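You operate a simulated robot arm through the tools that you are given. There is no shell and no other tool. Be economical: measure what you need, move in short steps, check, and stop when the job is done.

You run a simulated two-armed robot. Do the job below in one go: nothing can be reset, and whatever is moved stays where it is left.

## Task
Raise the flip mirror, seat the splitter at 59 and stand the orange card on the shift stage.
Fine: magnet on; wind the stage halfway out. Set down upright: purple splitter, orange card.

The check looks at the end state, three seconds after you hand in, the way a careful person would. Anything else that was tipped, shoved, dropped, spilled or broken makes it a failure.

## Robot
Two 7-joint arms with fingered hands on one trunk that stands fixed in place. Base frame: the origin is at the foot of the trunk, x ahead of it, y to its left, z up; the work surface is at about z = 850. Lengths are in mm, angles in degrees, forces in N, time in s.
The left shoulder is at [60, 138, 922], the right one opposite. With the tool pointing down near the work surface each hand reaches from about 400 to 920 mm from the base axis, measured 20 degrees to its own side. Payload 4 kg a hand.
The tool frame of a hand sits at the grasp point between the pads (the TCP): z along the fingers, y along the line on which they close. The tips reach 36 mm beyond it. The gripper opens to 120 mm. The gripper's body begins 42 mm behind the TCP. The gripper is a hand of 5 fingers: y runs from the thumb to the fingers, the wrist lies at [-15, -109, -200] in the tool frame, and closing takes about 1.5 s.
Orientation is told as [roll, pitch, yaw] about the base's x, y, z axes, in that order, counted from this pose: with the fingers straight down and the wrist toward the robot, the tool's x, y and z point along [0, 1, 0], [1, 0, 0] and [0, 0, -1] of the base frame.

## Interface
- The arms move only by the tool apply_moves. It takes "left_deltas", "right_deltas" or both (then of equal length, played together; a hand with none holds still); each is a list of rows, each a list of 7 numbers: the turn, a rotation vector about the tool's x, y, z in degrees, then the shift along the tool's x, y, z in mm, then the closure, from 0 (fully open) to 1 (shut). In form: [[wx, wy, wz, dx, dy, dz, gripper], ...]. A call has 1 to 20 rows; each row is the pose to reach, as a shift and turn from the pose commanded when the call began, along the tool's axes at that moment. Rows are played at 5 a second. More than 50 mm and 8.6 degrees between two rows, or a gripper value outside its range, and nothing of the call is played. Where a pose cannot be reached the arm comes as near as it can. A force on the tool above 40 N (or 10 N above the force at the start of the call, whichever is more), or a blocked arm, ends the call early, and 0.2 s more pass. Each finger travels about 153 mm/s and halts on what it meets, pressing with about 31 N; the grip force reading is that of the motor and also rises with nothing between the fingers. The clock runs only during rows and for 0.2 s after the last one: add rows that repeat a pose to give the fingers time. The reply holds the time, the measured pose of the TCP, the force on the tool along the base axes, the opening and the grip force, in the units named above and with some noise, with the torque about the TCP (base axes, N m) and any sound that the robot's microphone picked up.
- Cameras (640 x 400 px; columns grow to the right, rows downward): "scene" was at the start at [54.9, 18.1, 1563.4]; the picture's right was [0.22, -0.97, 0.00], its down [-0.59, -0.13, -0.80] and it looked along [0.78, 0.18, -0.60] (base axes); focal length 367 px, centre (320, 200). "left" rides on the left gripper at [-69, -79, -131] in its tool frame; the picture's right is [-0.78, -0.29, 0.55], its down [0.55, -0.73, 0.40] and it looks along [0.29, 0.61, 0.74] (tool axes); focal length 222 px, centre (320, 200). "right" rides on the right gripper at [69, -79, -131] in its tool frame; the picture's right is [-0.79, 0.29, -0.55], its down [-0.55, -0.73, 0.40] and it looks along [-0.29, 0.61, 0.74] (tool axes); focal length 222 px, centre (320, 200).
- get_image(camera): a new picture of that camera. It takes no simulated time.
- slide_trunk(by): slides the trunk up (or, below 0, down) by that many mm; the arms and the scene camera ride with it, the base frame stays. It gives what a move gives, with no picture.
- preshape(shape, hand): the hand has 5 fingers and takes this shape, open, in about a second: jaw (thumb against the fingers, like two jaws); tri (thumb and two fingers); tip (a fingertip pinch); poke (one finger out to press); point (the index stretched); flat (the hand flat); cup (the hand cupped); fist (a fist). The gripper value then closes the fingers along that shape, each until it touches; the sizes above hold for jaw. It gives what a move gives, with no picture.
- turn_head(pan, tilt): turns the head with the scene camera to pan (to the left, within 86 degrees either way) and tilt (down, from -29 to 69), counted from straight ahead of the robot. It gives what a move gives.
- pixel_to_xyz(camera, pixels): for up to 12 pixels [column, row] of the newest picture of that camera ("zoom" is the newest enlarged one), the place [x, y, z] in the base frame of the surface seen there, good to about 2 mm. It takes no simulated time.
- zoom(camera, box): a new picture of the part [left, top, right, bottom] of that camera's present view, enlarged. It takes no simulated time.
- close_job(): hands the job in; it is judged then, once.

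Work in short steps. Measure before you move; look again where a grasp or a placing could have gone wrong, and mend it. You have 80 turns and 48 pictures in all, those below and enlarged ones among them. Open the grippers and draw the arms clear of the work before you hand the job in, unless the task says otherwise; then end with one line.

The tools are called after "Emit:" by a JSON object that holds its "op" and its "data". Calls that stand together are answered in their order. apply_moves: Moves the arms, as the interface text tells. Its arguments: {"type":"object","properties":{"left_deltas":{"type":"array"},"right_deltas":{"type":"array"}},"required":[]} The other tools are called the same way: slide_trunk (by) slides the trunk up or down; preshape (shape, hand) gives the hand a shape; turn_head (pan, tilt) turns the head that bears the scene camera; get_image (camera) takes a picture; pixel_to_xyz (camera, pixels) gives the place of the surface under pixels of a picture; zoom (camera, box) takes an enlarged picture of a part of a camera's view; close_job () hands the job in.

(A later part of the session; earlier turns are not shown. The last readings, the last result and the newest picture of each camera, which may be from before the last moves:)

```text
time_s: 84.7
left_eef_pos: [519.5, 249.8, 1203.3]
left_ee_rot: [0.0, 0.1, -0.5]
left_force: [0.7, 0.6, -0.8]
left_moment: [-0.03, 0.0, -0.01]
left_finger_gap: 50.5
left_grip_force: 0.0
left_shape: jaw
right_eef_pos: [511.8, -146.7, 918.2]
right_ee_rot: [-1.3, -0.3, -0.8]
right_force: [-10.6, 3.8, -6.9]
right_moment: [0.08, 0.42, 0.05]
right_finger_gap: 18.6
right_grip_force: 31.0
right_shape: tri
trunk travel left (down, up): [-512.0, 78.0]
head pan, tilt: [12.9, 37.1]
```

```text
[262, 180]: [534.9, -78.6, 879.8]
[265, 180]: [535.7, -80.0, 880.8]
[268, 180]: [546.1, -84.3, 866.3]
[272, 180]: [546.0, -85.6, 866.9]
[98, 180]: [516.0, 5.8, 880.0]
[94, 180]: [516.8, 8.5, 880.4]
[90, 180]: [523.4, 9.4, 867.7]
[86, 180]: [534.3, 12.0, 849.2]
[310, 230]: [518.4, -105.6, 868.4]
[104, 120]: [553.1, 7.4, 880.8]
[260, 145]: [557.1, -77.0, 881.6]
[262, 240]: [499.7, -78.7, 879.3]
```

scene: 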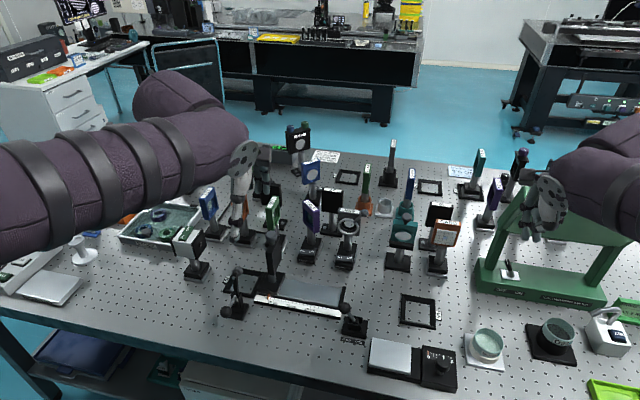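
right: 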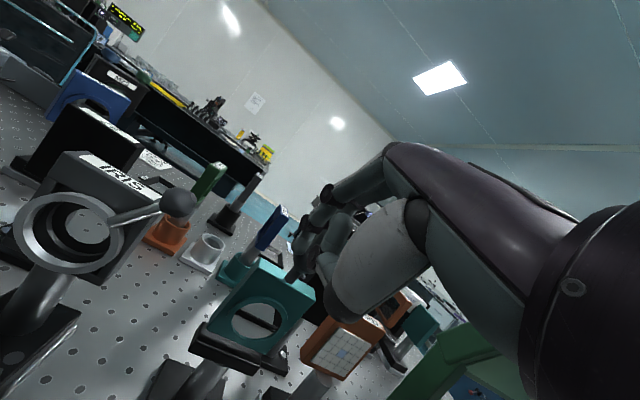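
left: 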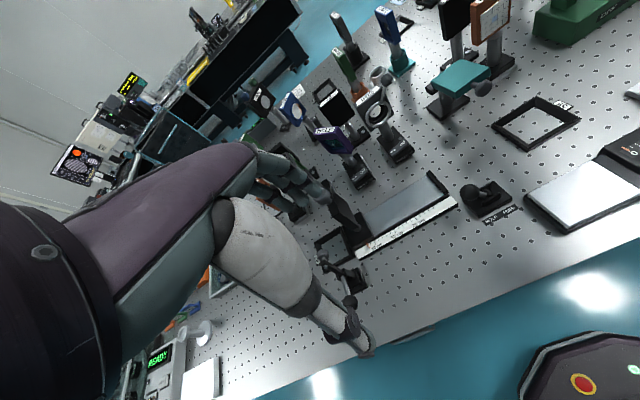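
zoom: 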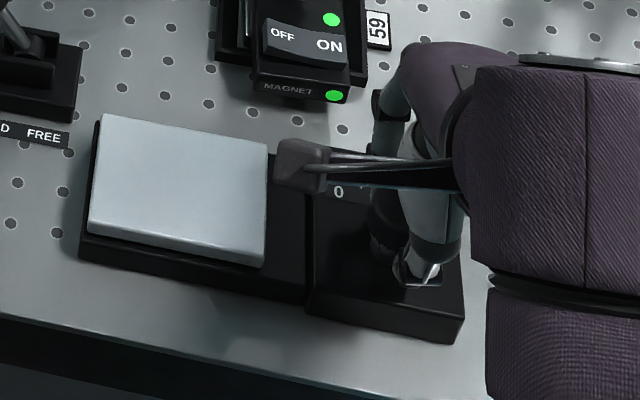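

The plate seems to have moved about 2 mm toward the knob, so clockwise is the right direction. I continue another 50° clockwise.

Emit:
{"op": "apply_moves", "data": {"right_deltas": [[0, 0, 8, 0, 0, 0, 0.9], [0, 0, 16, 0, 0, 0, 0.9], [0, 0, 24, 0, 0, 0, 0.9], [0, 0, 32, 0, 0, 0, 0.9], [0, 0, 40, 0, 0, 0, 0.9], [0, 0, 48, 0, 0, 0, 0.9], [0, 0, 50, 0, 0, 0, 0.9]]}}

```text
time_s: 86.3
left_eef_pos: [519.0, 250.3, 1204.0]
left_ee_rot: [0.0, -0.1, -0.5]
left_force: [0.0, -0.1, 0.3]
left_moment: [-0.01, 0.02, -0.02]
left_finger_gap: 50.2
left_grip_force: 0.0
left_shape: jaw
right_eef_pos: [505.3, -182.7, 913.8]
right_ee_rot: [-0.4, -1.3, -50.8]
right_force: [0.6, 0.4, 0.7]
right_moment: [0.0, 0.02, -0.01]
right_finger_gap: 12.0
right_grip_force: 31.3
right_shape: tri
right hand out of reach, approached as far as the arm can: row 5, 6, 7
trunk travel left (down, up): [-512.0, 78.0]
head pan, tilt: [12.9, 37.1]
```

The arm hit its limit past about yaw -30 and slipped off the knob sideways. I lift, back away to the right and unwind, then read the dial.

Emit:
{"op": "apply_moves", "data": {"right_deltas": [[0, 0, 0, 0, 0, -20, 0.8], [0, 0, -5, 0, 0, -45, 0.6], [0, 0, -13, -8, 10, -70, 0.45], [0, 0, -21, -16, 20, -90, 0.45], [0, 0, -29, -24, 30, -100, 0.45], [0, 0, -37, -32, 40, -100, 0.45], [0, 0, -45, -40, 50, -100, 0.45], [0, 0, -53, -51, 62, -100, 0.45], [0, 0, -61, -58, 70, -100, 0.45], [0, 0, -69, -58, 70, -100, 0.45], [0, 0, -77, -58, 70, -100, 0.45], [0, 0, -85, -58, 70, -100, 0.45], [0, 0, -90, -58, 70, -100, 0.45]]}}

Emit:
{"op": "zoom", "data": {"camera": "scene", "box": [365, 290, 485, 390]}}

```text
time_s: 89.1
left_eef_pos: [519.5, 250.4, 1203.0]
left_ee_rot: [0.0, 0.0, -0.5]
left_force: [0.1, 0.1, 0.5]
left_moment: [-0.02, -0.02, 0.0]
left_finger_gap: 50.2
left_grip_force: 0.0
left_shape: jaw
right_eef_pos: [502.3, -270.0, 1015.7]
right_ee_rot: [-1.3, 0.5, 39.3]
right_force: [0.1, -0.1, 0.6]
right_moment: [-0.01, -0.02, -0.01]
right_finger_gap: 65.7
right_grip_force: 0.0
right_shape: tri
right hand out of reach, approached as far as the arm can: row 1
trunk travel left (down, up): [-512.0, 78.0]
head pan, tilt: [12.9, 37.1]
```

```text
4.00 times, centred on (425, 340) of scene
```

zoom: 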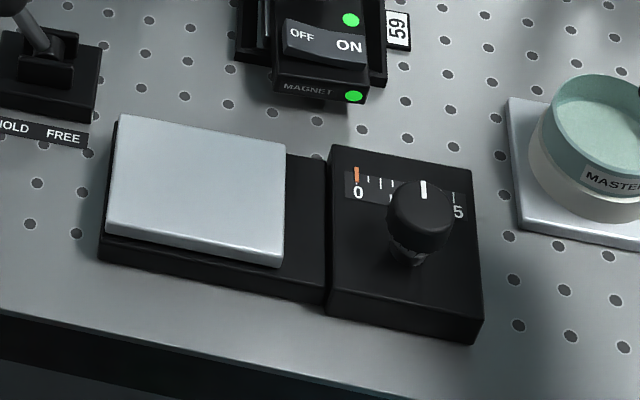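

The index still reads 0 and the pointer hasn't moved, so clockwise was either blocked or slipping. I remeasure the knob from this picture.

Emit:
{"op": "pixel_to_xyz", "data": {"camera": "zoom", "pixels": [[423, 185], [420, 205], [392, 208], [452, 212], [420, 225], [420, 240], [400, 250], [412, 262], [437, 250], [357, 175], [453, 198], [423, 195]]}}

```text
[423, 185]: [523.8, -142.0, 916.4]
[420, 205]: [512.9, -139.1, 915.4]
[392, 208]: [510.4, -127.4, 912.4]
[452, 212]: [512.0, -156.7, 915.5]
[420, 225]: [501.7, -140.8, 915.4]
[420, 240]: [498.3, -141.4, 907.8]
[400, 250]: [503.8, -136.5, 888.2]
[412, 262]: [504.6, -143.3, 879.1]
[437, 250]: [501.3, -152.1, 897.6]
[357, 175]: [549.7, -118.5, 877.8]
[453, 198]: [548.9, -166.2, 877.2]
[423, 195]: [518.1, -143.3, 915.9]
```

The cap (z 895–915, radius about 16, centre (513,-142)) sits on a narrow neck, and the curled tri tips probably held the neck. I switch to jaw and grip the cap with straight fingers.

Emit:
{"op": "preshape", "data": {"hand": "right", "shape": "jaw"}}

Emit:
{"op": "apply_moves", "data": {"right_deltas": [[0, 0, 4, 18, 18, 0, 0.2], [0, 0, 8, 37, 36, 0, 0.4], [0, 0, 12, 55, 54, 0, 0.5], [0, 0, 16, 74, 72, 0, 0.5], [0, 0, 19, 92, 89, 0, 0.5], [0, 0, 19, 92, 89, 15, 0.5], [0, 0, 19, 92, 89, 15, 0.5]]}}

```text
time_s: 90.0
left_eef_pos: [520.1, 249.6, 1203.5]
left_ee_rot: [0.0, 0.0, -0.4]
left_force: [0.5, 0.0, 0.7]
left_moment: [0.02, 0.02, -0.04]
left_finger_gap: 50.2
left_grip_force: 0.2
left_shape: jaw
right_eef_pos: [502.2, -269.7, 1016.7]
right_ee_rot: [-1.2, 0.6, 39.2]
right_force: [-0.6, -0.2, 0.4]
right_moment: [-0.02, 0.03, 0.0]
right_finger_gap: 119.9
right_grip_force: 0.1
right_shape: jaw
trunk travel left (down, up): [-512.0, 78.0]
head pan, tilt: [12.9, 37.1]
```

```text
time_s: 91.6
left_eef_pos: [519.4, 250.3, 1203.9]
left_ee_rot: [0.1, 0.0, -0.5]
left_force: [-0.5, -0.2, 0.0]
left_moment: [-0.03, 0.01, 0.03]
left_finger_gap: 50.2
left_grip_force: 0.1
left_shape: jaw
right_eef_pos: [511.6, -142.9, 998.4]
right_ee_rot: [-1.5, 0.2, 20.3]
right_force: [-0.6, -0.8, 0.4]
right_moment: [-0.01, -0.02, -0.03]
right_finger_gap: 60.3
right_grip_force: 0.0
right_shape: jaw
trunk travel left (down, up): [-512.0, 78.0]
head pan, tilt: [12.9, 37.1]
```

I descend to TCP z about 915 and close on the cap.

Emit:
{"op": "apply_moves", "data": {"right_deltas": [[0, 0, 0, 0.4, 1.8, 30, 0.5], [0, 0, 0, 0.4, 1.8, 60, 0.5], [0, 0, 0, 0.4, 1.8, 76, 0.5], [0, 0, 0, 0.4, 1.8, 84, 0.5], [0, 0, 0, 0.4, 1.8, 84, 0.6], [0, 0, 0, 0.4, 1.8, 84, 0.7], [0, 0, 0, 0.4, 1.8, 84, 0.8], [0, 0, 0, 0.4, 1.8, 84, 0.9], [0, 0, 0, 0.4, 1.8, 84, 0.9]]}}

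Emit:
{"op": "apply_moves", "data": {"right_deltas": [[0, 0, 5, 0, 0, 0, 0.95], [0, 0, 10, 0, 0, 0, 0.95], [0, 0, 15, 0, 0, 0, 0.95]]}}

```text
time_s: 93.6
left_eef_pos: [518.4, 248.6, 1203.4]
left_ee_rot: [0.0, 0.0, -0.5]
left_force: [-0.1, -0.3, -0.5]
left_moment: [-0.02, 0.02, -0.03]
left_finger_gap: 50.1
left_grip_force: 0.1
left_shape: jaw
right_eef_pos: [513.3, -145.5, 914.2]
right_ee_rot: [-1.4, 0.3, 20.1]
right_force: [-5.9, -4.9, -9.1]
right_moment: [-0.19, 0.21, -0.1]
right_finger_gap: 16.5
right_grip_force: 30.6
right_shape: jaw
trunk travel left (down, up): [-512.0, 78.0]
head pan, tilt: [12.9, 37.1]
```

```text
time_s: 94.4
left_eef_pos: [519.0, 249.5, 1204.6]
left_ee_rot: [-0.1, 0.0, -0.5]
left_force: [-0.7, 0.2, -0.4]
left_moment: [0.01, 0.0, 0.02]
left_finger_gap: 50.2
left_grip_force: 0.0
left_shape: jaw
right_eef_pos: [514.8, -145.8, 912.5]
right_ee_rot: [-1.4, -0.2, 5.2]
right_force: [-10.7, -7.3, -12.7]
right_moment: [-0.17, 0.37, 0.04]
right_finger_gap: 15.0
right_grip_force: 30.3
right_shape: jaw
trunk travel left (down, up): [-512.0, 78.0]
head pan, tilt: [12.9, 37.1]
```

The fingers wedge below the cap (force −12 N in z) and 15° clockwise gives little torque. I test counter-clockwise and compare.

Emit:
{"op": "apply_moves", "data": {"right_deltas": [[0, 0, -6, 0, 0, 0, 0.95], [0, 0, -13, 0, 0, 0, 0.95], [0, 0, -20, 0, 0, 0, 0.95], [0, 0, -27, 0, 0, 0, 0.95], [0, 0, -34, 0, 0, 0, 0.95], [0, 0, -40, 0, 0, 0, 0.95]]}}

```text
time_s: 95.8
left_eef_pos: [520.5, 247.1, 1204.1]
left_ee_rot: [0.1, 0.2, -0.5]
left_force: [-0.2, -0.2, 0.8]
left_moment: [0.01, -0.02, -0.02]
left_finger_gap: 50.0
left_grip_force: 0.0
left_shape: jaw
right_eef_pos: [516.6, -147.0, 913.5]
right_ee_rot: [-1.4, 0.8, 45.2]
right_force: [6.0, -21.0, -6.5]
right_moment: [-0.44, -0.27, -0.39]
right_finger_gap: 14.9
right_grip_force: 30.8
right_shape: jaw
trunk travel left (down, up): [-512.0, 78.0]
head pan, tilt: [12.9, 37.1]
```

Counter-clockwise meets a clear stop (−0.39 N·m), so clockwise is outward. I compare the plate edges in the last dial picture (index 0) with the earlier mid-turn values.

Emit:
{"op": "pixel_to_xyz", "data": {"camera": "zoom", "pixels": [[280, 180], [283, 180], [285, 180], [288, 180], [292, 180], [118, 180], [115, 180], [112, 180], [109, 180], [277, 150], [281, 240], [120, 120]]}}

```text
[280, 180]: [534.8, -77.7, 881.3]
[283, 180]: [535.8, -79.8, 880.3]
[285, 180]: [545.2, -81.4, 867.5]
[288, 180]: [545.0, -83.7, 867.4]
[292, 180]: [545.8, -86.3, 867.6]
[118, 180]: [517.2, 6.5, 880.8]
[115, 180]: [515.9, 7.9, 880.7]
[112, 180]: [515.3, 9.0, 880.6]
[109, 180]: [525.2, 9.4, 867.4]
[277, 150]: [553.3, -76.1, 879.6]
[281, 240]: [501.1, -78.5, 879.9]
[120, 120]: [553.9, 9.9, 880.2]
```

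A clockwise turn with about 0.1 N·m resistance is consistent with the knob turning freely outward. The earlier sideways slip probably spun it back. I now turn from yaw 45 to -23 clockwise, then open symmetrically and lift straight up.

Emit:
{"op": "apply_moves", "data": {"right_deltas": [[0, 0, 7, 0, 0, 0, 0.95], [0, 0, 14, 0, 0, 0, 0.95], [0, 0, 21, 0, 0, 0, 0.95], [0, 0, 28, 0, 0, 0, 0.95], [0, 0, 35, 0, 0, 0, 0.95], [0, 0, 42, 0, 0, 0, 0.95], [0, 0, 49, 0, 0, 0, 0.95], [0, 0, 56, 0, 0, 0, 0.95], [0, 0, 62, 0, 0, 0, 0.95], [0, 0, 68, 0, 0, 0, 0.95], [0, 0, 68, 0, 0, 0, 0.95]]}}

Emit:
{"op": "apply_moves", "data": {"right_deltas": [[0, 0, 0, 0, 0, 0, 0.8], [0, 0, 0, 0, 0, 0, 0.65], [0, 0, 0, 0, 0, 0, 0.5], [0, 0, 0, 0, 0, 0, 0.45], [0, 0, 0, 0, 0, -15, 0.45], [0, 0, 0, 0, 0, -40, 0.45], [0, 0, 0, 0, 0, -70, 0.45], [0, 0, 0, -35, 0, -90, 0.45], [0, 0, 0, -75, 0, -100, 0.45], [0, 0, 0, -115, 0, -100, 0.45], [0, 0, 0, -130, 0, -100, 0.45]]}}

Emit:
{"op": "zoom", "data": {"camera": "scene", "box": [365, 290, 485, 390]}}

```text
time_s: 98.2
left_eef_pos: [520.2, 249.3, 1203.1]
left_ee_rot: [0.0, 0.0, -0.5]
left_force: [0.2, 0.1, -0.5]
left_moment: [0.01, 0.01, -0.02]
left_finger_gap: 50.0
left_grip_force: 0.1
left_shape: jaw
right_eef_pos: [513.3, -143.9, 911.5]
right_ee_rot: [-1.2, -0.5, -22.8]
right_force: [-17.6, 1.6, -25.0]
right_moment: [0.15, 0.56, 0.06]
right_finger_gap: 12.9
right_grip_force: 31.0
right_shape: jaw
trunk travel left (down, up): [-512.0, 78.0]
head pan, tilt: [12.9, 37.1]
```

```text
time_s: 100.6
left_eef_pos: [518.8, 250.1, 1203.0]
left_ee_rot: [0.1, 0.0, -0.4]
left_force: [0.0, 0.0, 0.8]
left_moment: [0.01, -0.03, 0.0]
left_finger_gap: 50.4
left_grip_force: 0.1
left_shape: jaw
right_eef_pos: [479.6, -230.5, 1013.9]
right_ee_rot: [-1.2, -0.8, -22.7]
right_force: [0.0, -0.4, -0.1]
right_moment: [0.0, -0.04, 0.03]
right_finger_gap: 66.1
right_grip_force: 0.2
right_shape: jaw
right hand out of reach, approached as far as the arm can: row 10, 11
trunk travel left (down, up): [-512.0, 78.0]
head pan, tilt: [12.9, 37.1]
```

```text
4.00 times, centred on (425, 340) of scene
```

zoom: 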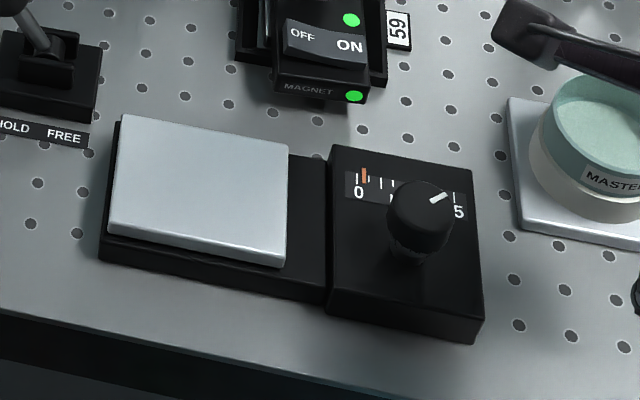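

The clockwise turn worked: the pointer rotated and the orange index moved off 0 to (364,175). I measure the index and pointer to get mm per degree.

Emit:
{"op": "pixel_to_xyz", "data": {"camera": "zoom", "pixels": [[357, 178], [364, 172], [364, 178], [454, 198], [431, 203], [438, 199], [445, 194], [392, 208], [450, 212], [420, 188], [420, 228], [420, 207]]}}

```text
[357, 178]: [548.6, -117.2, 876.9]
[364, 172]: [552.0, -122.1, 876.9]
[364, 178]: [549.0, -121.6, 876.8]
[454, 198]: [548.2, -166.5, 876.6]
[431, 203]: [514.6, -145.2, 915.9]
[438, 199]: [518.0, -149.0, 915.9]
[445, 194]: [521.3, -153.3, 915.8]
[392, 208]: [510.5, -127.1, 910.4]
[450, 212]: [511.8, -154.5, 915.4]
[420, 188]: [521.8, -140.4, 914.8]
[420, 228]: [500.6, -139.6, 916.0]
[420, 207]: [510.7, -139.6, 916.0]
```

The index reads about 1.2 mm after about 52° of knob turn, so roughly 250° more is needed. I make three more 68° clockwise strokes, regripping in place with the fingers open between strokes.

Emit:
{"op": "apply_moves", "data": {"right_deltas": [[0, 0, -8, 11, 0, 0, 0.45], [0, 0, -16, 22, -1, 0, 0.45], [0, 0, -24, 33, -1, 0, 0.45], [0, 0, -32, 44, -2, 0, 0.45], [0, 0, -40, 55, -3, 0, 0.45], [0, 0, -48, 66, -3, 0, 0.45], [0, 0, -56, 77, -4, 0, 0.45], [0, 0, -64, 88, -4.6, 0, 0.45], [0, 0, -68, 92.3, -4.6, 0, 0.45], [0, 0, -68, 92.3, -4.6, 30, 0.45], [0, 0, -68, 92.3, -4.6, 60, 0.45], [0, 0, -68, 92.3, -4.6, 85, 0.45], [0, 0, -68, 92.3, -4.6, 101, 0.45], [0, 0, -68, 92.3, -4.6, 101, 0.6], [0, 0, -68, 92.3, -4.6, 101, 0.7], [0, 0, -68, 92.3, -4.6, 101, 0.8], [0, 0, -68, 92.3, -4.6, 101, 0.9], [0, 0, -68, 92.3, -4.6, 101, 0.95]]}}

Emit:
{"op": "apply_moves", "data": {"right_deltas": [[0, 0, 7, 0.3, 0, 0, 0.95], [0, 0, 14, 0.7, 0.1, 0, 0.95], [0, 0, 21, 1.1, 0.2, 0, 0.95], [0, 0, 28, 1.4, 0.3, 0, 0.95], [0, 0, 35, 1.7, 0.5, 0, 0.95], [0, 0, 42, 2, 0.8, 0, 0.95], [0, 0, 49, 2.3, 1, 0, 0.95], [0, 0, 56, 2.5, 1.3, 0, 0.95], [0, 0, 62, 2.6, 1.6, 0, 0.95], [0, 0, 68, 2.8, 1.9, 0, 0.95]]}}

Emit:
{"op": "apply_moves", "data": {"right_deltas": [[0, 0, 0, 0, 0, 0, 0.8], [0, 0, 0, 0, 0, 0, 0.65], [0, 0, 0, 0, 0, 0, 0.5], [0, 0, 0, 0, 0, 0, 0.45], [0, 0, -8, -0.4, 0, 0, 0.45], [0, 0, -16, -0.8, 0.1, 0, 0.45], [0, 0, -24, -1.2, 0.3, 0, 0.45], [0, 0, -32, -1.6, 0.5, 0, 0.45], [0, 0, -40, -1.9, 0.7, 0, 0.45], [0, 0, -48, -2.2, 1, 0, 0.45], [0, 0, -56, -2.5, 1.3, 0, 0.45], [0, 0, -64, -2.7, 1.7, 0, 0.45], [0, 0, -68, -2.8, 1.9, 0, 0.45], [0, 0, -68, -2.8, 1.9, 0, 0.6], [0, 0, -68, -2.8, 1.9, 0, 0.7], [0, 0, -68, -2.8, 1.9, 0, 0.8], [0, 0, -68, -2.8, 1.9, 0, 0.9], [0, 0, -68, -2.8, 1.9, 0, 0.95]]}}

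Emit:
{"op": "apply_moves", "data": {"right_deltas": [[0, 0, 7, 0.3, 0, 0, 0.95], [0, 0, 14, 0.7, 0.1, 0, 0.95], [0, 0, 21, 1.1, 0.2, 0, 0.95], [0, 0, 28, 1.4, 0.3, 0, 0.95], [0, 0, 35, 1.7, 0.5, 0, 0.95], [0, 0, 42, 2, 0.8, 0, 0.95], [0, 0, 49, 2.3, 1, 0, 0.95], [0, 0, 56, 2.5, 1.3, 0, 0.95], [0, 0, 62, 2.6, 1.6, 0, 0.95], [0, 0, 68, 2.8, 1.9, 0, 0.95]]}}

Emit:
{"op": "apply_moves", "data": {"right_deltas": [[0, 0, 0, 0, 0, 0, 0.8], [0, 0, 0, 0, 0, 0, 0.65], [0, 0, 0, 0, 0, 0, 0.5], [0, 0, 0, 0, 0, 0, 0.45], [0, 0, -8, -0.4, 0, 0, 0.45], [0, 0, -16, -0.8, 0.1, 0, 0.45], [0, 0, -24, -1.2, 0.3, 0, 0.45], [0, 0, -32, -1.6, 0.5, 0, 0.45], [0, 0, -40, -1.9, 0.7, 0, 0.45], [0, 0, -48, -2.2, 1, 0, 0.45], [0, 0, -56, -2.5, 1.3, 0, 0.45], [0, 0, -64, -2.7, 1.7, 0, 0.45], [0, 0, -68, -2.8, 1.9, 0, 0.45], [0, 0, -68, -2.8, 1.9, 0, 0.6], [0, 0, -68, -2.8, 1.9, 0, 0.7], [0, 0, -68, -2.8, 1.9, 0, 0.8], [0, 0, -68, -2.8, 1.9, 0, 0.9], [0, 0, -68, -2.8, 1.9, 0, 0.95]]}}

Emit:
{"op": "apply_moves", "data": {"right_deltas": [[0, 0, 7, 0.3, 0, 0, 0.95], [0, 0, 14, 0.7, 0.1, 0, 0.95], [0, 0, 21, 1.1, 0.2, 0, 0.95], [0, 0, 28, 1.4, 0.3, 0, 0.95], [0, 0, 35, 1.7, 0.5, 0, 0.95], [0, 0, 42, 2, 0.8, 0, 0.95], [0, 0, 49, 2.3, 1, 0, 0.95], [0, 0, 56, 2.5, 1.3, 0, 0.95], [0, 0, 62, 2.6, 1.6, 0, 0.95], [0, 0, 68, 2.8, 1.9, 0, 0.95]]}}

```text
time_s: 104.4
left_eef_pos: [519.0, 249.4, 1203.3]
left_ee_rot: [0.0, -0.1, -0.4]
left_force: [0.4, -0.1, -0.4]
left_moment: [0.03, -0.02, 0.01]
left_finger_gap: 50.4
left_grip_force: 0.0
left_shape: jaw
right_eef_pos: [510.8, -144.0, 910.3]
right_ee_rot: [-1.5, 0.6, 45.3]
right_force: [4.1, -0.8, 28.7]
right_moment: [0.07, -0.02, 0.0]
right_finger_gap: 25.3
right_grip_force: 30.9
right_shape: jaw
trunk travel left (down, up): [-512.0, 78.0]
head pan, tilt: [12.9, 37.1]
```

```text
time_s: 106.6
left_eef_pos: [519.3, 250.1, 1203.6]
left_ee_rot: [0.1, 0.0, -0.5]
left_force: [0.3, 0.3, 1.0]
left_moment: [0.04, 0.01, 0.0]
left_finger_gap: 50.1
left_grip_force: 0.1
left_shape: jaw
right_eef_pos: [510.7, -140.8, 912.2]
right_ee_rot: [-1.1, -0.9, -22.7]
right_force: [-6.3, 16.0, 8.0]
right_moment: [0.53, 0.6, 0.28]
right_finger_gap: 23.3
right_grip_force: 30.9
right_shape: jaw
trunk travel left (down, up): [-512.0, 78.0]
head pan, tilt: [12.9, 37.1]
```

```text
time_s: 110.4
left_eef_pos: [518.3, 249.7, 1203.6]
left_ee_rot: [0.1, 0.0, -0.5]
left_force: [-0.1, 0.2, -0.2]
left_moment: [0.01, -0.03, -0.01]
left_finger_gap: 50.3
left_grip_force: 0.1
left_shape: jaw
right_eef_pos: [510.4, -146.7, 911.9]
right_ee_rot: [-1.3, 0.7, 45.1]
right_force: [-1.3, -0.6, 12.5]
right_moment: [0.14, 0.16, -0.02]
right_finger_gap: 24.4
right_grip_force: 30.9
right_shape: jaw
trunk travel left (down, up): [-512.0, 78.0]
head pan, tilt: [12.9, 37.1]
```

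```text
time_s: 112.6
left_eef_pos: [519.2, 250.9, 1203.1]
left_ee_rot: [0.0, 0.0, -0.5]
left_force: [0.2, 0.1, -0.5]
left_moment: [0.05, 0.0, -0.01]
left_finger_gap: 50.2
left_grip_force: 0.1
left_shape: jaw
right_eef_pos: [508.0, -140.2, 912.5]
right_ee_rot: [-0.9, -0.8, -22.6]
right_force: [-12.5, 14.8, -3.6]
right_moment: [0.45, 0.71, 0.21]
right_finger_gap: 21.8
right_grip_force: 31.5
right_shape: jaw
trunk travel left (down, up): [-512.0, 78.0]
head pan, tilt: [12.9, 37.1]
```

```text
time_s: 116.4
left_eef_pos: [519.2, 250.2, 1202.1]
left_ee_rot: [0.0, 0.0, -0.5]
left_force: [0.3, -1.0, 0.2]
left_moment: [0.02, -0.02, 0.0]
left_finger_gap: 50.2
left_grip_force: 0.1
left_shape: jaw
right_eef_pos: [509.2, -145.5, 911.0]
right_ee_rot: [-1.4, 0.7, 45.2]
right_force: [-0.1, 2.0, 11.1]
right_moment: [0.28, -0.02, -0.01]
right_finger_gap: 24.4
right_grip_force: 31.2
right_shape: jaw
trunk travel left (down, up): [-512.0, 78.0]
head pan, tilt: [12.9, 37.1]
```

```text
time_s: 118.6
left_eef_pos: [518.3, 251.0, 1203.1]
left_ee_rot: [-0.1, 0.1, -0.6]
left_force: [0.0, 0.1, 0.1]
left_moment: [-0.03, 0.0, 0.02]
left_finger_gap: 50.2
left_grip_force: 0.2
left_shape: jaw
right_eef_pos: [509.1, -140.9, 912.0]
right_ee_rot: [-1.1, -1.0, -22.7]
right_force: [-7.3, 17.6, 5.5]
right_moment: [0.45, 0.67, 0.3]
right_finger_gap: 22.2
right_grip_force: 30.6
right_shape: jaw
trunk travel left (down, up): [-512.0, 78.0]
head pan, tilt: [12.9, 37.1]
```

The three strokes ran cleanly with a better grip (gap 24). I open, lift, step aside and read the dial.

Emit:
{"op": "apply_moves", "data": {"right_deltas": [[0, 0, 0, 0, 0, 0, 0.8], [0, 0, 0, 0, 0, 0, 0.65], [0, 0, 0, 0, 0, 0, 0.5], [0, 0, 0, 0, 0, 0, 0.45], [0, 0, 0, 0, 0, -15, 0.45], [0, 0, 0, 0, 0, -40, 0.45], [0, 0, 0, 0, 0, -70, 0.45], [0, 0, 0, -35, 0, -90, 0.45], [0, 0, 0, -70, 0, -100, 0.45], [0, 0, 0, -100, 0, -100, 0.45]]}}

Emit:
{"op": "zoom", "data": {"camera": "scene", "box": [365, 290, 485, 390]}}

Emit:
{"op": "pixel_to_xyz", "data": {"camera": "zoom", "pixels": [[375, 178], [380, 179], [385, 180], [390, 175], [395, 176], [400, 177], [292, 180], [296, 180], [300, 180], [304, 180], [308, 180], [312, 180]]}}

```text
time_s: 120.8
left_eef_pos: [520.1, 248.8, 1202.8]
left_ee_rot: [0.1, -0.1, -0.6]
left_force: [0.5, -0.2, 0.2]
left_moment: [0.01, 0.0, 0.01]
left_finger_gap: 50.5
left_grip_force: 0.0
left_shape: jaw
right_eef_pos: [481.9, -203.9, 1010.9]
right_ee_rot: [-1.1, -0.9, -22.6]
right_force: [0.9, -0.6, -1.0]
right_moment: [0.0, -0.03, 0.03]
right_finger_gap: 65.8
right_grip_force: 0.0
right_shape: jaw
right hand out of reach, approached as far as the arm can: row 10
trunk travel left (down, up): [-512.0, 78.0]
head pan, tilt: [12.9, 37.1]
```

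```text
4.00 times, centred on (425, 340) of scene
```

zoom: 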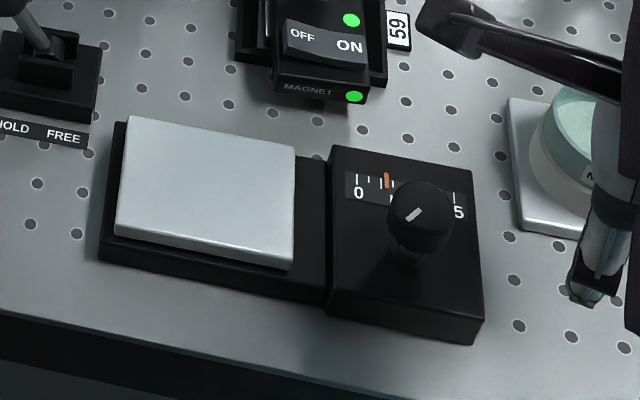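

```text
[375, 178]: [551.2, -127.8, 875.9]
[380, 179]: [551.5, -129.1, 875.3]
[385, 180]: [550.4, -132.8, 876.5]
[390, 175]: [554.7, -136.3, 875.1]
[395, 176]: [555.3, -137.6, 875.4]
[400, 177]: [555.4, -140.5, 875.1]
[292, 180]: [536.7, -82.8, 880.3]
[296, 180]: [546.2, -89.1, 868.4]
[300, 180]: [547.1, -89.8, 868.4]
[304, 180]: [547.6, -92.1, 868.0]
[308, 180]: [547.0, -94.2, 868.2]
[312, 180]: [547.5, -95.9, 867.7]
```

The index is at about 4.5 mm with the pointer turned about 220°, so 48°/mm, and 7.5 mm is exactly one full turn. About 140° remain, which I do as two 80° strokes (each yields about 70°), then open and lift off.

Emit:
{"op": "apply_moves", "data": {"right_deltas": [[0, 0, -8, 7, 0, 0, 0.45], [0, 0, -16, 14, 1, 0, 0.45], [0, 0, -24, 21, 1, 0, 0.45], [0, 0, -32, 28, 2, 0, 0.45], [0, 0, -40, 35, 2, 0, 0.45], [0, 0, -48, 42, 3, 0, 0.45], [0, 0, -56, 49, 3, 0, 0.45], [0, 0, -64, 56, 4, 0, 0.45], [0, 0, -72, 63, 4.1, 0, 0.45], [0, 0, -80, 66.7, 4.1, 0, 0.45], [0, 0, -80, 66.7, 4.1, 30, 0.45], [0, 0, -80, 66.7, 4.1, 60, 0.45], [0, 0, -80, 66.7, 4.1, 85, 0.45], [0, 0, -80, 66.7, 4.1, 98, 0.45], [0, 0, -80, 66.7, 4.1, 98, 0.6], [0, 0, -80, 66.7, 4.1, 98, 0.7], [0, 0, -80, 66.7, 4.1, 98, 0.8], [0, 0, -80, 66.7, 4.1, 98, 0.9], [0, 0, -80, 66.7, 4.1, 98, 0.95]]}}

Emit:
{"op": "apply_moves", "data": {"right_deltas": [[0, 0, 8, 0.4, 0, 0, 0.95], [0, 0, 16, 0.8, 0.1, 0, 0.95], [0, 0, 24, 1.2, 0.3, 0, 0.95], [0, 0, 32, 1.6, 0.5, 0, 0.95], [0, 0, 40, 1.9, 0.7, 0, 0.95], [0, 0, 48, 2.2, 1, 0, 0.95], [0, 0, 56, 2.5, 1.3, 0, 0.95], [0, 0, 64, 2.7, 1.7, 0, 0.95], [0, 0, 72, 2.8, 2.1, 0, 0.95], [0, 0, 80, 2.9, 2.5, 0, 0.95]]}}

Emit:
{"op": "apply_moves", "data": {"right_deltas": [[0, 0, 0, 0, 0, 0, 0.8], [0, 0, 0, 0, 0, 0, 0.65], [0, 0, 0, 0, 0, 0, 0.5], [0, 0, 0, 0, 0, 0, 0.45], [0, 0, -8, -0.4, 0, 0, 0.45], [0, 0, -16, -0.8, 0.1, 0, 0.45], [0, 0, -24, -1.2, 0.3, 0, 0.45], [0, 0, -32, -1.6, 0.5, 0, 0.45], [0, 0, -40, -1.9, 0.7, 0, 0.45], [0, 0, -48, -2.2, 1, 0, 0.45], [0, 0, -56, -2.5, 1.3, 0, 0.45], [0, 0, -64, -2.7, 1.7, 0, 0.45], [0, 0, -72, -2.8, 2.1, 0, 0.45], [0, 0, -80, -2.9, 2.5, 0, 0.45], [0, 0, -80, -2.9, 2.5, 0, 0.6], [0, 0, -80, -2.9, 2.5, 0, 0.7], [0, 0, -80, -2.9, 2.5, 0, 0.8], [0, 0, -80, -2.9, 2.5, 0, 0.9], [0, 0, -80, -2.9, 2.5, 0, 0.95]]}}

Emit:
{"op": "apply_moves", "data": {"right_deltas": [[0, 0, 8, 0.4, 0, 0, 0.95], [0, 0, 16, 0.8, 0.1, 0, 0.95], [0, 0, 24, 1.2, 0.3, 0, 0.95], [0, 0, 32, 1.6, 0.5, 0, 0.95], [0, 0, 40, 1.9, 0.7, 0, 0.95], [0, 0, 48, 2.2, 1, 0, 0.95], [0, 0, 56, 2.5, 1.3, 0, 0.95], [0, 0, 64, 2.7, 1.7, 0, 0.95], [0, 0, 72, 2.8, 2.1, 0, 0.95], [0, 0, 80, 2.9, 2.5, 0, 0.95]]}}

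Emit:
{"op": "apply_moves", "data": {"right_deltas": [[0, 0, 0, 0, 0, 0, 0.8], [0, 0, 0, 0, 0, 0, 0.65], [0, 0, 0, 0, 0, 0, 0.5], [0, 0, 0, 0, 0, 0, 0.45], [0, 0, 0, 0, 0, -15, 0.45], [0, 0, 0, 0, 0, -40, 0.45], [0, 0, 0, 0, 0, -70, 0.45], [0, 0, 0, -30, 0, -100, 0.45], [0, 0, 0, -60, 0, -130, 0.45], [0, 0, -8, -60, 10, -160, 0.45], [0, 0, -16, -60, 20, -190, 0.45], [0, 0, -22, -60, 40, -220, 0.45]]}}

```text
time_s: 124.8
left_eef_pos: [521.0, 249.7, 1203.0]
left_ee_rot: [0.1, 0.1, -0.4]
left_force: [-0.2, 0.4, 0.0]
left_moment: [-0.01, 0.02, 0.0]
left_finger_gap: 50.1
left_grip_force: 0.1
left_shape: jaw
right_eef_pos: [513.2, -148.8, 914.2]
right_ee_rot: [-1.2, 1.0, 57.2]
right_force: [4.3, 2.2, -2.0]
right_moment: [0.11, -0.04, -0.06]
right_finger_gap: 15.5
right_grip_force: 30.9
right_shape: jaw
trunk travel left (down, up): [-512.0, 78.0]
head pan, tilt: [12.9, 37.1]
```

```text
time_s: 127.0
left_eef_pos: [519.6, 249.3, 1202.9]
left_ee_rot: [0.0, 0.0, -0.5]
left_force: [-0.1, 0.0, 0.0]
left_moment: [0.01, -0.01, 0.0]
left_finger_gap: 50.1
left_grip_force: 0.0
left_shape: jaw
right_eef_pos: [511.8, -143.6, 913.7]
right_ee_rot: [-1.1, -0.7, -22.7]
right_force: [-17.9, 4.6, -14.5]
right_moment: [0.2, 0.59, 0.03]
right_finger_gap: 14.4
right_grip_force: 30.8
right_shape: jaw
trunk travel left (down, up): [-512.0, 78.0]
head pan, tilt: [12.9, 37.1]
```

```text
time_s: 131.0
left_eef_pos: [520.4, 249.6, 1203.0]
left_ee_rot: [0.0, 0.0, -0.5]
left_force: [-0.5, -0.6, -0.2]
left_moment: [-0.02, -0.01, -0.01]
left_finger_gap: 50.1
left_grip_force: 0.1
left_shape: jaw
right_eef_pos: [514.2, -147.5, 913.7]
right_ee_rot: [-1.1, 0.9, 57.2]
right_force: [4.0, 2.8, 1.7]
right_moment: [0.31, -0.14, -0.06]
right_finger_gap: 16.1
right_grip_force: 31.3
right_shape: jaw
trunk travel left (down, up): [-512.0, 78.0]
head pan, tilt: [12.9, 37.1]
```

```text
time_s: 133.2
left_eef_pos: [520.0, 249.7, 1203.0]
left_ee_rot: [0.0, 0.0, -0.5]
left_force: [-0.6, 0.2, 0.2]
left_moment: [-0.03, 0.0, 0.04]
left_finger_gap: 50.0
left_grip_force: 0.1
left_shape: jaw
right_eef_pos: [511.2, -143.8, 914.1]
right_ee_rot: [-1.1, -0.8, -22.8]
right_force: [-15.8, 8.1, -18.9]
right_moment: [0.3, 0.59, 0.06]
right_finger_gap: 14.8
right_grip_force: 31.0
right_shape: jaw
trunk travel left (down, up): [-512.0, 78.0]
head pan, tilt: [12.9, 37.1]
```

```text
time_s: 135.8
left_eef_pos: [519.6, 250.1, 1203.6]
left_ee_rot: [0.0, -0.1, -0.4]
left_force: [0.1, -0.9, -0.5]
left_moment: [0.0, -0.02, 0.02]
left_finger_gap: 50.2
left_grip_force: 0.1
left_shape: jaw
right_eef_pos: [522.0, -211.9, 1131.3]
right_ee_rot: [-1.5, -0.5, -0.7]
right_force: [0.7, -0.1, 0.1]
right_moment: [0.0, -0.01, 0.02]
right_finger_gap: 65.8
right_grip_force: 0.0
right_shape: jaw
trunk travel left (down, up): [-512.0, 78.0]
head pan, tilt: [12.9, 37.1]
```

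The strokes completed. I use my last picture on a region covering the dial, the card and the flip mirror together, so I can check all three.

Emit:
{"op": "zoom", "data": {"camera": "scene", "box": [345, 195, 505, 390]}}

```text
2.05 times, centred on (425, 292) of scene
```

zoom: 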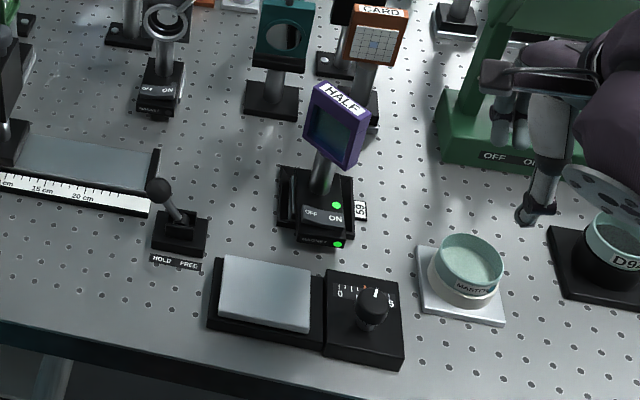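

The mirror is upright with a round face at (283,38), the splitter shows two green lamps, and the pointer is near vertical again. I measure the plate edges, the mirror face and the card.

Emit:
{"op": "pixel_to_xyz", "data": {"camera": "zoom", "pixels": [[306, 290], [308, 290], [310, 290], [312, 290], [222, 290], [220, 290], [218, 290], [376, 289], [375, 296], [363, 287], [272, 18], [272, 50]]}}

Emit:
{"op": "pixel_to_xyz", "data": {"camera": "zoom", "pixels": [[356, 8], [402, 14], [380, 11], [350, 55], [395, 62], [376, 35], [368, 72], [360, 80], [362, 12], [400, 18], [372, 68], [378, 70]]}}

Emit:
{"op": "pixel_to_xyz", "data": {"camera": "zoom", "pixels": [[360, 287], [362, 288], [364, 288], [366, 288], [226, 262], [309, 272], [222, 315], [306, 328], [265, 295], [376, 130], [374, 120], [370, 100]]}}

```text
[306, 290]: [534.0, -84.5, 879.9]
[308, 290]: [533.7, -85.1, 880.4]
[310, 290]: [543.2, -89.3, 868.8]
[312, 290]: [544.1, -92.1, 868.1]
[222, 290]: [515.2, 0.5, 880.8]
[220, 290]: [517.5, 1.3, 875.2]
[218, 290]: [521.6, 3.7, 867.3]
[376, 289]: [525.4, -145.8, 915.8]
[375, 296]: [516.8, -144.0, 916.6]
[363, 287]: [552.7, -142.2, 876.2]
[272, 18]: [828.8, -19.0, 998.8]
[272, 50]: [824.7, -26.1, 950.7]
```

```text
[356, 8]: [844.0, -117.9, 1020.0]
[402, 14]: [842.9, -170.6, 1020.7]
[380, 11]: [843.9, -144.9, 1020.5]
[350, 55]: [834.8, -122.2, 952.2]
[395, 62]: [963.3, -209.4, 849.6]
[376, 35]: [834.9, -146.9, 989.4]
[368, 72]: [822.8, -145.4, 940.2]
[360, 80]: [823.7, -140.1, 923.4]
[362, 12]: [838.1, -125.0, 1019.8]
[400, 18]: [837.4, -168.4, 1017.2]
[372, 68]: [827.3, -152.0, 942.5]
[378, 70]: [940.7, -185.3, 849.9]
```

```text
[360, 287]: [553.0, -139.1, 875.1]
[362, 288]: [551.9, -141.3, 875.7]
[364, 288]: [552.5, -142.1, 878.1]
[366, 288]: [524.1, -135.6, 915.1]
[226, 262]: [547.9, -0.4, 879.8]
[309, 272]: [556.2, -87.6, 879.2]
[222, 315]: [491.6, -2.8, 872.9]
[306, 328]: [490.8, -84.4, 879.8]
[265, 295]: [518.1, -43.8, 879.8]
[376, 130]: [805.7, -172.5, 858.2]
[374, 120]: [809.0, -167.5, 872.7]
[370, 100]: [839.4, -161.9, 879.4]
```

All good: the plate has moved about 7.5 mm (edges y +1 / −87), the mirror is vertical, and the card plate spans x≈837–849, y≈-119…-175, top z 1020. I bring the right hand above the card at yaw 0 and also check where the green frame begins.

Emit:
{"op": "pixel_to_xyz", "data": {"camera": "zoom", "pixels": [[442, 145], [445, 95], [470, 60], [490, 20], [475, 20], [440, 155], [420, 262], [436, 255], [330, 90], [358, 100], [308, 130], [350, 165]]}}

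Emit:
{"op": "apply_moves", "data": {"right_deltas": [[0, 0, 0, 3, 30, 0, 0.5], [0, 0.5, 0, 8, 62, 0, 0.5], [0, 1, -0.3, 15, 95, 0, 0.5], [0, 1.5, -0.7, 22, 128, 0, 0.5], [0, 1.5, -0.7, 30, 160, 0, 0.5], [0, 1.5, -0.7, 38, 192, 5, 0.5], [0, 1.5, -0.7, 46, 224, 15, 0.5], [0, 1.5, -0.7, 54, 256, 28, 0.5], [0, 1.5, -0.7, 61, 290, 40, 0.5], [0, 1.5, -0.7, 67, 321, 51, 0.5], [0, 1.5, -0.7, 67, 321, 51, 0.5]]}}

```text
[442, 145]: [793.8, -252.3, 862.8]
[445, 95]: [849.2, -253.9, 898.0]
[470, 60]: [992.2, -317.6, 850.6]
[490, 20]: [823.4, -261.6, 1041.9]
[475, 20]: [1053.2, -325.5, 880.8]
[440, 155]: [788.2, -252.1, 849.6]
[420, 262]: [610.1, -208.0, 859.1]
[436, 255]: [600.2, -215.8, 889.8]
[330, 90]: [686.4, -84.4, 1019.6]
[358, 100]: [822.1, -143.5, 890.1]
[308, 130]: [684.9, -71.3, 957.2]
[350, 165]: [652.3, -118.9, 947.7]
```

```text
time_s: 138.2
left_eef_pos: [518.6, 249.5, 1204.4]
left_ee_rot: [0.0, 0.0, -0.5]
left_force: [-0.7, 0.4, 0.5]
left_moment: [0.03, -0.03, -0.02]
left_finger_gap: 50.0
left_grip_force: 0.0
left_shape: jaw
right_eef_pos: [846.3, -151.2, 1085.9]
right_ee_rot: [0.1, -0.4, 0.0]
right_force: [0.0, 0.6, 0.2]
right_moment: [0.01, -0.04, 0.04]
right_finger_gap: 60.4
right_grip_force: 0.1
right_shape: jaw
trunk travel left (down, up): [-512.0, 78.0]
head pan, tilt: [12.9, 37.1]
```

Green starts at y −252, so the corridor at y≈−175 is free. I descend 96 mm, close on the card's head, and lift 15 mm.

Emit:
{"op": "apply_moves", "data": {"right_deltas": [[0, 0, 0, 3, -3, 30, 0.5], [0, 0, 0, 3, -3, 60, 0.5], [0, 0, 0, 3, -3, 82, 0.5], [0, 0, 0, 3, -3, 96, 0.5], [0, 0, 0, 3, -3, 96, 0.62], [0, 0, 0, 3, -3, 96, 0.72], [0, 0, 0, 3, -3, 96, 0.82], [0, 0, 0, 3, -3, 96, 0.92], [0, 0, 0, 3, -3, 96, 0.97], [0, 0, 0, 3, -3, 96, 0.97]]}}

Emit:
{"op": "apply_moves", "data": {"right_deltas": [[0, 0, 0, 0, 0, -4, 0.97], [0, 0, 0, 0, 0, -9, 0.97], [0, 0, 0, 0, 0, -15, 0.97], [0, 0, 0, 0, 0, -15, 0.97]]}}

```text
time_s: 139.1
left_eef_pos: [515.7, 250.3, 1205.6]
left_ee_rot: [0.0, -0.1, -0.5]
left_force: [-0.1, -1.5, -0.4]
left_moment: [0.02, 0.02, 0.0]
left_finger_gap: 50.1
left_grip_force: 0.0
left_shape: jaw
right_eef_pos: [844.6, -146.3, 1009.6]
right_ee_rot: [0.2, -1.5, 0.0]
right_force: [-28.9, -1.0, 18.0]
right_moment: [-0.13, -1.46, -0.44]
right_finger_gap: 54.3
right_grip_force: 0.1
right_shape: jaw
trunk travel left (down, up): [-512.0, 78.0]
head pan, tilt: [12.9, 37.1]
stopped in row 4 (right hand): the force on the tool passed its limit (the readings are from after the stop); the commanded pose is now the measured one
```

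```text
time_s: 140.1
left_eef_pos: [521.1, 249.4, 1202.9]
left_ee_rot: [-0.1, -0.1, -0.5]
left_force: [-0.1, -0.6, -0.1]
left_moment: [0.01, 0.0, 0.0]
left_finger_gap: 50.3
left_grip_force: 0.0
left_shape: jaw
right_eef_pos: [847.5, -145.1, 1017.6]
right_ee_rot: [0.2, -1.0, 0.0]
right_force: [-0.5, 0.1, -4.7]
right_moment: [-0.03, -0.05, -0.03]
right_finger_gap: 13.0
right_grip_force: 30.7
right_shape: jaw
trunk travel left (down, up): [-512.0, 78.0]
head pan, tilt: [12.9, 37.1]
5 turns are left
```

The descent touched something at the end, but the hand then closed on the card (gap 13.0, 31 N), and the 4.7 N load shows it is lifted. The grip is about 162 mm above the foot. I raise it and carry it along y≈−178, then over the stage and down to about 8 mm above it.

Emit:
{"op": "apply_moves", "data": {"right_deltas": [[0, 0, 0, 0, 0, -30, 0.97], [0, 0, 0, 0, 0, -60, 0.97], [0, 0, 0, 0, 0, -88, 0.97], [0, 0, 0, -10, -35, -90, 0.97], [0, 0, 0, -20, -75, -90, 0.97], [0, 0, 0, -30, -115, -91, 0.97], [0, 0, 0, -33, -155, -91, 0.97], [0, 0, 0, -33, -195, -91, 0.97], [0, 0, 0, -33, -235, -92, 0.97], [0, 0, 0, -33, -265, -92, 0.97], [0, 0, 0, -20, -287, -92, 0.97], [0, 0, 0, 5, -295, -92, 0.97], [0, 0, 0, 35, -302, -92, 0.97], [0, 0, 0, 65, -310, -92, 0.97], [0, 0, 0, 90, -317, -92, 0.97], [0, 0, 0, 105.6, -317, -92, 0.97], [0, 0, 0, 105.6, -317, -92, 0.97]]}}

Emit:
{"op": "apply_moves", "data": {"right_deltas": [[0, 0, 0, 0, 0, 20, 0.97], [0, 0, 0, 0, 0, 40, 0.97], [0, 0, 0, 0, 0, 52, 0.97], [0, 0, 0, 0, 0, 52, 0.97]]}}

```text
time_s: 143.7
left_eef_pos: [520.0, 249.2, 1203.4]
left_ee_rot: [0.1, 0.0, -0.5]
left_force: [1.0, 0.1, -0.5]
left_moment: [0.0, 0.05, -0.02]
left_finger_gap: 50.1
left_grip_force: 0.1
left_shape: jaw
right_eef_pos: [526.6, -39.9, 1102.7]
right_ee_rot: [0.2, -1.0, 0.0]
right_force: [-0.4, -0.6, -4.6]
right_moment: [-0.03, -0.04, -0.01]
right_finger_gap: 12.4
right_grip_force: 31.3
right_shape: jaw
trunk travel left (down, up): [-512.0, 78.0]
head pan, tilt: [12.9, 37.1]
```

```text
time_s: 144.7
left_eef_pos: [520.7, 249.8, 1203.0]
left_ee_rot: [0.1, 0.0, -0.5]
left_force: [0.4, -0.2, 0.0]
left_moment: [0.0, 0.02, 0.01]
left_finger_gap: 50.0
left_grip_force: 0.1
left_shape: jaw
right_eef_pos: [528.1, -41.2, 1052.0]
right_ee_rot: [0.2, -0.9, 0.0]
right_force: [-0.2, -0.2, -4.2]
right_moment: [0.0, 0.0, -0.01]
right_finger_gap: 12.6
right_grip_force: 31.4
right_shape: jaw
trunk travel left (down, up): [-512.0, 78.0]
head pan, tilt: [12.9, 37.1]
4 turns are left
```

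I'm holding about 8 mm above the stage at (528,−41). I nudge 2 mm forward and lower in small steps, watching for contact.

Emit:
{"op": "apply_moves", "data": {"right_deltas": [[0, 0, 0, 0, 2, 3, 0.97], [0, 0, 0, 0, 2, 5, 0.97], [0, 0, 0, 0, 2, 5, 0.97]]}}

Emit:
{"op": "apply_moves", "data": {"right_deltas": [[0, 0, 0, 0, 0, 1.5, 0.97], [0, 0, 0, 0, 0, 2.5, 0.97]]}}

Emit:
{"op": "apply_moves", "data": {"right_deltas": [[0, 0, 0, 0, 0, 1, 0.97], [0, 0, 0, 0, 0, 2, 0.97]]}}

Emit:
{"op": "apply_moves", "data": {"right_deltas": [[0, 0, 0, 0, 0, 1, 0.97], [0, 0, 0, 0, 0, 1.5, 0.97]]}}

```text
time_s: 145.5
left_eef_pos: [520.5, 249.7, 1202.6]
left_ee_rot: [0.1, 0.0, -0.5]
left_force: [-0.4, -0.1, -0.2]
left_moment: [-0.04, 0.01, 0.01]
left_finger_gap: 50.2
left_grip_force: 0.0
left_shape: jaw
right_eef_pos: [530.7, -42.1, 1048.7]
right_ee_rot: [0.2, -1.1, 0.0]
right_force: [1.1, 0.2, -5.2]
right_moment: [-0.03, -0.04, -0.01]
right_finger_gap: 12.5
right_grip_force: 31.0
right_shape: jaw
trunk travel left (down, up): [-512.0, 78.0]
head pan, tilt: [12.9, 37.1]
```

```text
time_s: 146.1
left_eef_pos: [519.7, 249.2, 1203.0]
left_ee_rot: [-0.1, 0.0, -0.5]
left_force: [-0.5, -0.3, 0.1]
left_moment: [0.0, 0.03, -0.03]
left_finger_gap: 50.3
left_grip_force: 0.2
left_shape: jaw
right_eef_pos: [532.1, -41.5, 1044.7]
right_ee_rot: [0.3, -1.1, 0.0]
right_force: [0.6, 0.2, -4.7]
right_moment: [-0.01, 0.0, 0.03]
right_finger_gap: 12.5
right_grip_force: 30.7
right_shape: jaw
trunk travel left (down, up): [-512.0, 78.0]
head pan, tilt: [12.9, 37.1]
```

```text
time_s: 146.7
left_eef_pos: [520.0, 249.2, 1203.7]
left_ee_rot: [0.0, 0.0, -0.6]
left_force: [0.1, 0.5, 1.0]
left_moment: [0.03, 0.02, 0.03]
left_finger_gap: 50.1
left_grip_force: 0.0
left_shape: jaw
right_eef_pos: [531.8, -41.7, 1042.8]
right_ee_rot: [0.2, -1.0, 0.0]
right_force: [0.2, -0.2, -4.9]
right_moment: [-0.03, -0.08, -0.01]
right_finger_gap: 12.6
right_grip_force: 30.5
right_shape: jaw
trunk travel left (down, up): [-512.0, 78.0]
head pan, tilt: [12.9, 37.1]
```

```text
time_s: 147.3
left_eef_pos: [520.2, 249.4, 1203.6]
left_ee_rot: [0.0, 0.0, -0.5]
left_force: [1.4, 0.3, -0.1]
left_moment: [-0.03, 0.01, 0.02]
left_finger_gap: 50.3
left_grip_force: 0.0
left_shape: jaw
right_eef_pos: [530.3, -41.6, 1039.8]
right_ee_rot: [0.1, -1.1, 0.0]
right_force: [0.8, -0.8, -4.2]
right_moment: [0.0, -0.02, 0.02]
right_finger_gap: 12.9
right_grip_force: 30.9
right_shape: jaw
trunk travel left (down, up): [-512.0, 78.0]
head pan, tilt: [12.9, 37.1]
3 turns are left
```

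There's still no contact at z 1040, but it should be within a millimetre or two. I lower in 1.2 mm increments, keeping the pressure small.

Emit:
{"op": "apply_moves", "data": {"right_deltas": [[0, 0, 0, 0, 0, 1.2, 0.97], [0, 0, 0, 0, 0, 1.2, 0.97]]}}

Emit:
{"op": "apply_moves", "data": {"right_deltas": [[0, 0, 0, 0, 0, 1.2, 0.97], [0, 0, 0, 0, 0, 1.2, 0.97]]}}

Emit:
{"op": "apply_moves", "data": {"right_deltas": [[0, 0, 0, 0, 0, 1.2, 0.97], [0, 0, 0, 0, 0, 1.2, 0.97]]}}

Emit:
{"op": "apply_moves", "data": {"right_deltas": [[0, 0, 0, 0, 0, 1, 0.97], [0, 0, 0, 0, 0, 1, 0.97]]}}

```text
time_s: 147.9
left_eef_pos: [518.7, 248.5, 1203.5]
left_ee_rot: [0.0, -0.1, -0.6]
left_force: [0.5, -0.5, -0.4]
left_moment: [0.02, 0.04, -0.01]
left_finger_gap: 49.9
left_grip_force: 0.1
left_shape: jaw
right_eef_pos: [531.4, -38.4, 1040.9]
right_ee_rot: [0.1, -1.2, -0.1]
right_force: [-0.7, 0.1, -4.6]
right_moment: [-0.01, -0.03, 0.0]
right_finger_gap: 12.6
right_grip_force: 30.2
right_shape: jaw
trunk travel left (down, up): [-512.0, 78.0]
head pan, tilt: [12.9, 37.1]
```

```text
time_s: 148.5
left_eef_pos: [519.7, 248.5, 1203.3]
left_ee_rot: [0.1, 0.1, -0.5]
left_force: [0.0, 0.1, 0.3]
left_moment: [0.03, -0.02, 0.02]
left_finger_gap: 50.2
left_grip_force: 0.0
left_shape: jaw
right_eef_pos: [531.0, -41.5, 1039.1]
right_ee_rot: [0.2, -1.1, -0.1]
right_force: [0.7, -0.6, -5.4]
right_moment: [-0.01, 0.02, -0.03]
right_finger_gap: 12.5
right_grip_force: 30.8
right_shape: jaw
trunk travel left (down, up): [-512.0, 78.0]
head pan, tilt: [12.9, 37.1]
```

```text
time_s: 149.1
left_eef_pos: [520.1, 249.5, 1203.8]
left_ee_rot: [0.0, 0.0, -0.4]
left_force: [0.0, -0.4, 0.2]
left_moment: [-0.04, 0.02, -0.02]
left_finger_gap: 49.8
left_grip_force: 0.1
left_shape: jaw
right_eef_pos: [530.7, -39.4, 1037.5]
right_ee_rot: [0.2, -1.1, 0.0]
right_force: [0.4, 0.6, -5.1]
right_moment: [-0.01, -0.06, -0.01]
right_finger_gap: 12.4
right_grip_force: 31.5
right_shape: jaw
trunk travel left (down, up): [-512.0, 78.0]
head pan, tilt: [12.9, 37.1]
```

```text
time_s: 149.7
left_eef_pos: [520.4, 250.1, 1203.1]
left_ee_rot: [0.0, 0.0, -0.4]
left_force: [0.0, 1.0, 0.0]
left_moment: [0.01, 0.0, -0.01]
left_finger_gap: 50.2
left_grip_force: 0.1
left_shape: jaw
right_eef_pos: [530.0, -40.7, 1037.0]
right_ee_rot: [0.2, -1.1, 0.1]
right_force: [0.5, 0.1, -4.9]
right_moment: [0.01, -0.03, 0.01]
right_finger_gap: 12.7
right_grip_force: 30.9
right_shape: jaw
trunk travel left (down, up): [-512.0, 78.0]
head pan, tilt: [12.9, 37.1]
2 turns are left
```

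Still no contact at z 1037, so the foot must be just above the plate, and a force above the limit would halt the arm anyway. I lower up to 6 mm more in 1 mm rows and open gently. Then I raise the hand straight up, draw it off to the right, and open both grippers.

Emit:
{"op": "apply_moves", "data": {"right_deltas": [[0, 0, 0, 0, 0, 1, 0.97], [0, 0, 0, 0, 0, 2, 0.97], [0, 0, 0, 0, 0, 3, 0.97], [0, 0, 0, 0, 0, 4, 0.97], [0, 0, 0, 0, 0, 5, 0.97], [0, 0, 0, 0, 0, 6, 0.97], [0, 0, 0, 0, 0, 6, 0.97]]}}

Emit:
{"op": "apply_moves", "data": {"right_deltas": [[0, 0, 0, 0, 0, 0, 0.93], [0, 0, 0, 0, 0, 0, 0.9], [0, 0, 0, 0, 0, 0, 0.87], [0, 0, 0, 0, 0, 0, 0.84], [0, 0, 0, 0, 0, 0, 0.8], [0, 0, 0, 0, 0, 0, 0.74], [0, 0, 0, 0, 0, 0, 0.66], [0, 0, 0, 0, 0, 0, 0.58], [0, 0, 0, 0, 0, 0, 0.5], [0, 0, 0, 0, 0, 0, 0.5]]}}

Emit:
{"op": "apply_moves", "data": {"right_deltas": [[0, 0, 0, 0, 0, -8, 0.5], [0, 0, 0, 0, 0, -20, 0.5], [0, 0, 0, 0, 0, -40, 0.5], [0, 0, 0, 0, 0, -65, 0.5], [0, 0, 0, 0, 0, -90, 0.5], [0, 0, 0, 0, 0, -120, 0.5], [0, 0, 0, -25, 0, -130, 0.5], [0, 0, 0, -60, 0, -130, 0.5], [0, 0, 0, -95, 0, -130, 0.4], [0, 0, 0, -130, 0, -130, 0.2], [0, 0, 0, -165, 0, -130, 0], [0, 0, 0, -165, 0, -130, 0]]}}

Emit:
{"op": "apply_moves", "data": {"left_deltas": [[0, 0, 0, 0, 0, 0, 0.2], [0, 0, 0, 0, 0, 0, 0], [0, 0, 0, 0, 0, 0, 0]]}}

```text
time_s: 151.3
left_eef_pos: [518.0, 249.2, 1203.4]
left_ee_rot: [0.0, 0.1, -0.5]
left_force: [0.2, -0.2, 0.7]
left_moment: [0.01, -0.02, 0.01]
left_finger_gap: 50.2
left_grip_force: 0.0
left_shape: jaw
right_eef_pos: [531.2, -41.6, 1033.3]
right_ee_rot: [0.3, -1.3, -0.1]
right_force: [2.4, -6.4, 20.1]
right_moment: [-0.19, -0.11, 0.03]
right_finger_gap: 14.2
right_grip_force: 30.9
right_shape: jaw
trunk travel left (down, up): [-512.0, 78.0]
head pan, tilt: [12.9, 37.1]
```

```text
time_s: 153.5
left_eef_pos: [518.9, 250.7, 1202.8]
left_ee_rot: [0.0, 0.1, -0.5]
left_force: [-0.7, -0.1, 0.1]
left_moment: [0.01, 0.0, 0.01]
left_finger_gap: 50.2
left_grip_force: 0.0
left_shape: jaw
right_eef_pos: [531.1, -41.1, 1031.3]
right_ee_rot: [0.2, -1.2, -0.1]
right_force: [0.7, -0.3, 0.8]
right_moment: [0.03, 0.02, 0.02]
right_finger_gap: 59.7
right_grip_force: 0.0
right_shape: jaw
trunk travel left (down, up): [-512.0, 78.0]
head pan, tilt: [12.9, 37.1]
```

```text
time_s: 156.1
left_eef_pos: [519.9, 250.5, 1202.5]
left_ee_rot: [0.0, 0.0, -0.5]
left_force: [-0.1, 0.2, 0.6]
left_moment: [0.0, -0.01, 0.0]
left_finger_gap: 50.2
left_grip_force: 0.0
left_shape: jaw
right_eef_pos: [530.6, -205.6, 1160.5]
right_ee_rot: [0.2, -1.0, 0.0]
right_force: [0.0, -0.6, 0.6]
right_moment: [0.01, 0.03, 0.0]
right_finger_gap: 119.8
right_grip_force: 0.1
right_shape: jaw
trunk travel left (down, up): [-512.0, 78.0]
head pan, tilt: [12.9, 37.1]
```

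```text
time_s: 156.9
left_eef_pos: [519.3, 250.3, 1203.0]
left_ee_rot: [0.0, 0.0, -0.5]
left_force: [0.0, 0.3, -0.2]
left_moment: [0.02, 0.01, -0.02]
left_finger_gap: 119.4
left_grip_force: 0.0
left_shape: jaw
right_eef_pos: [531.7, -207.0, 1161.8]
right_ee_rot: [0.2, -1.1, 0.0]
right_force: [0.6, -0.2, 0.1]
right_moment: [0.01, 0.01, -0.03]
right_finger_gap: 119.5
right_grip_force: 0.1
right_shape: jaw
trunk travel left (down, up): [-512.0, 78.0]
head pan, tilt: [12.9, 37.1]
1 turns are left
```

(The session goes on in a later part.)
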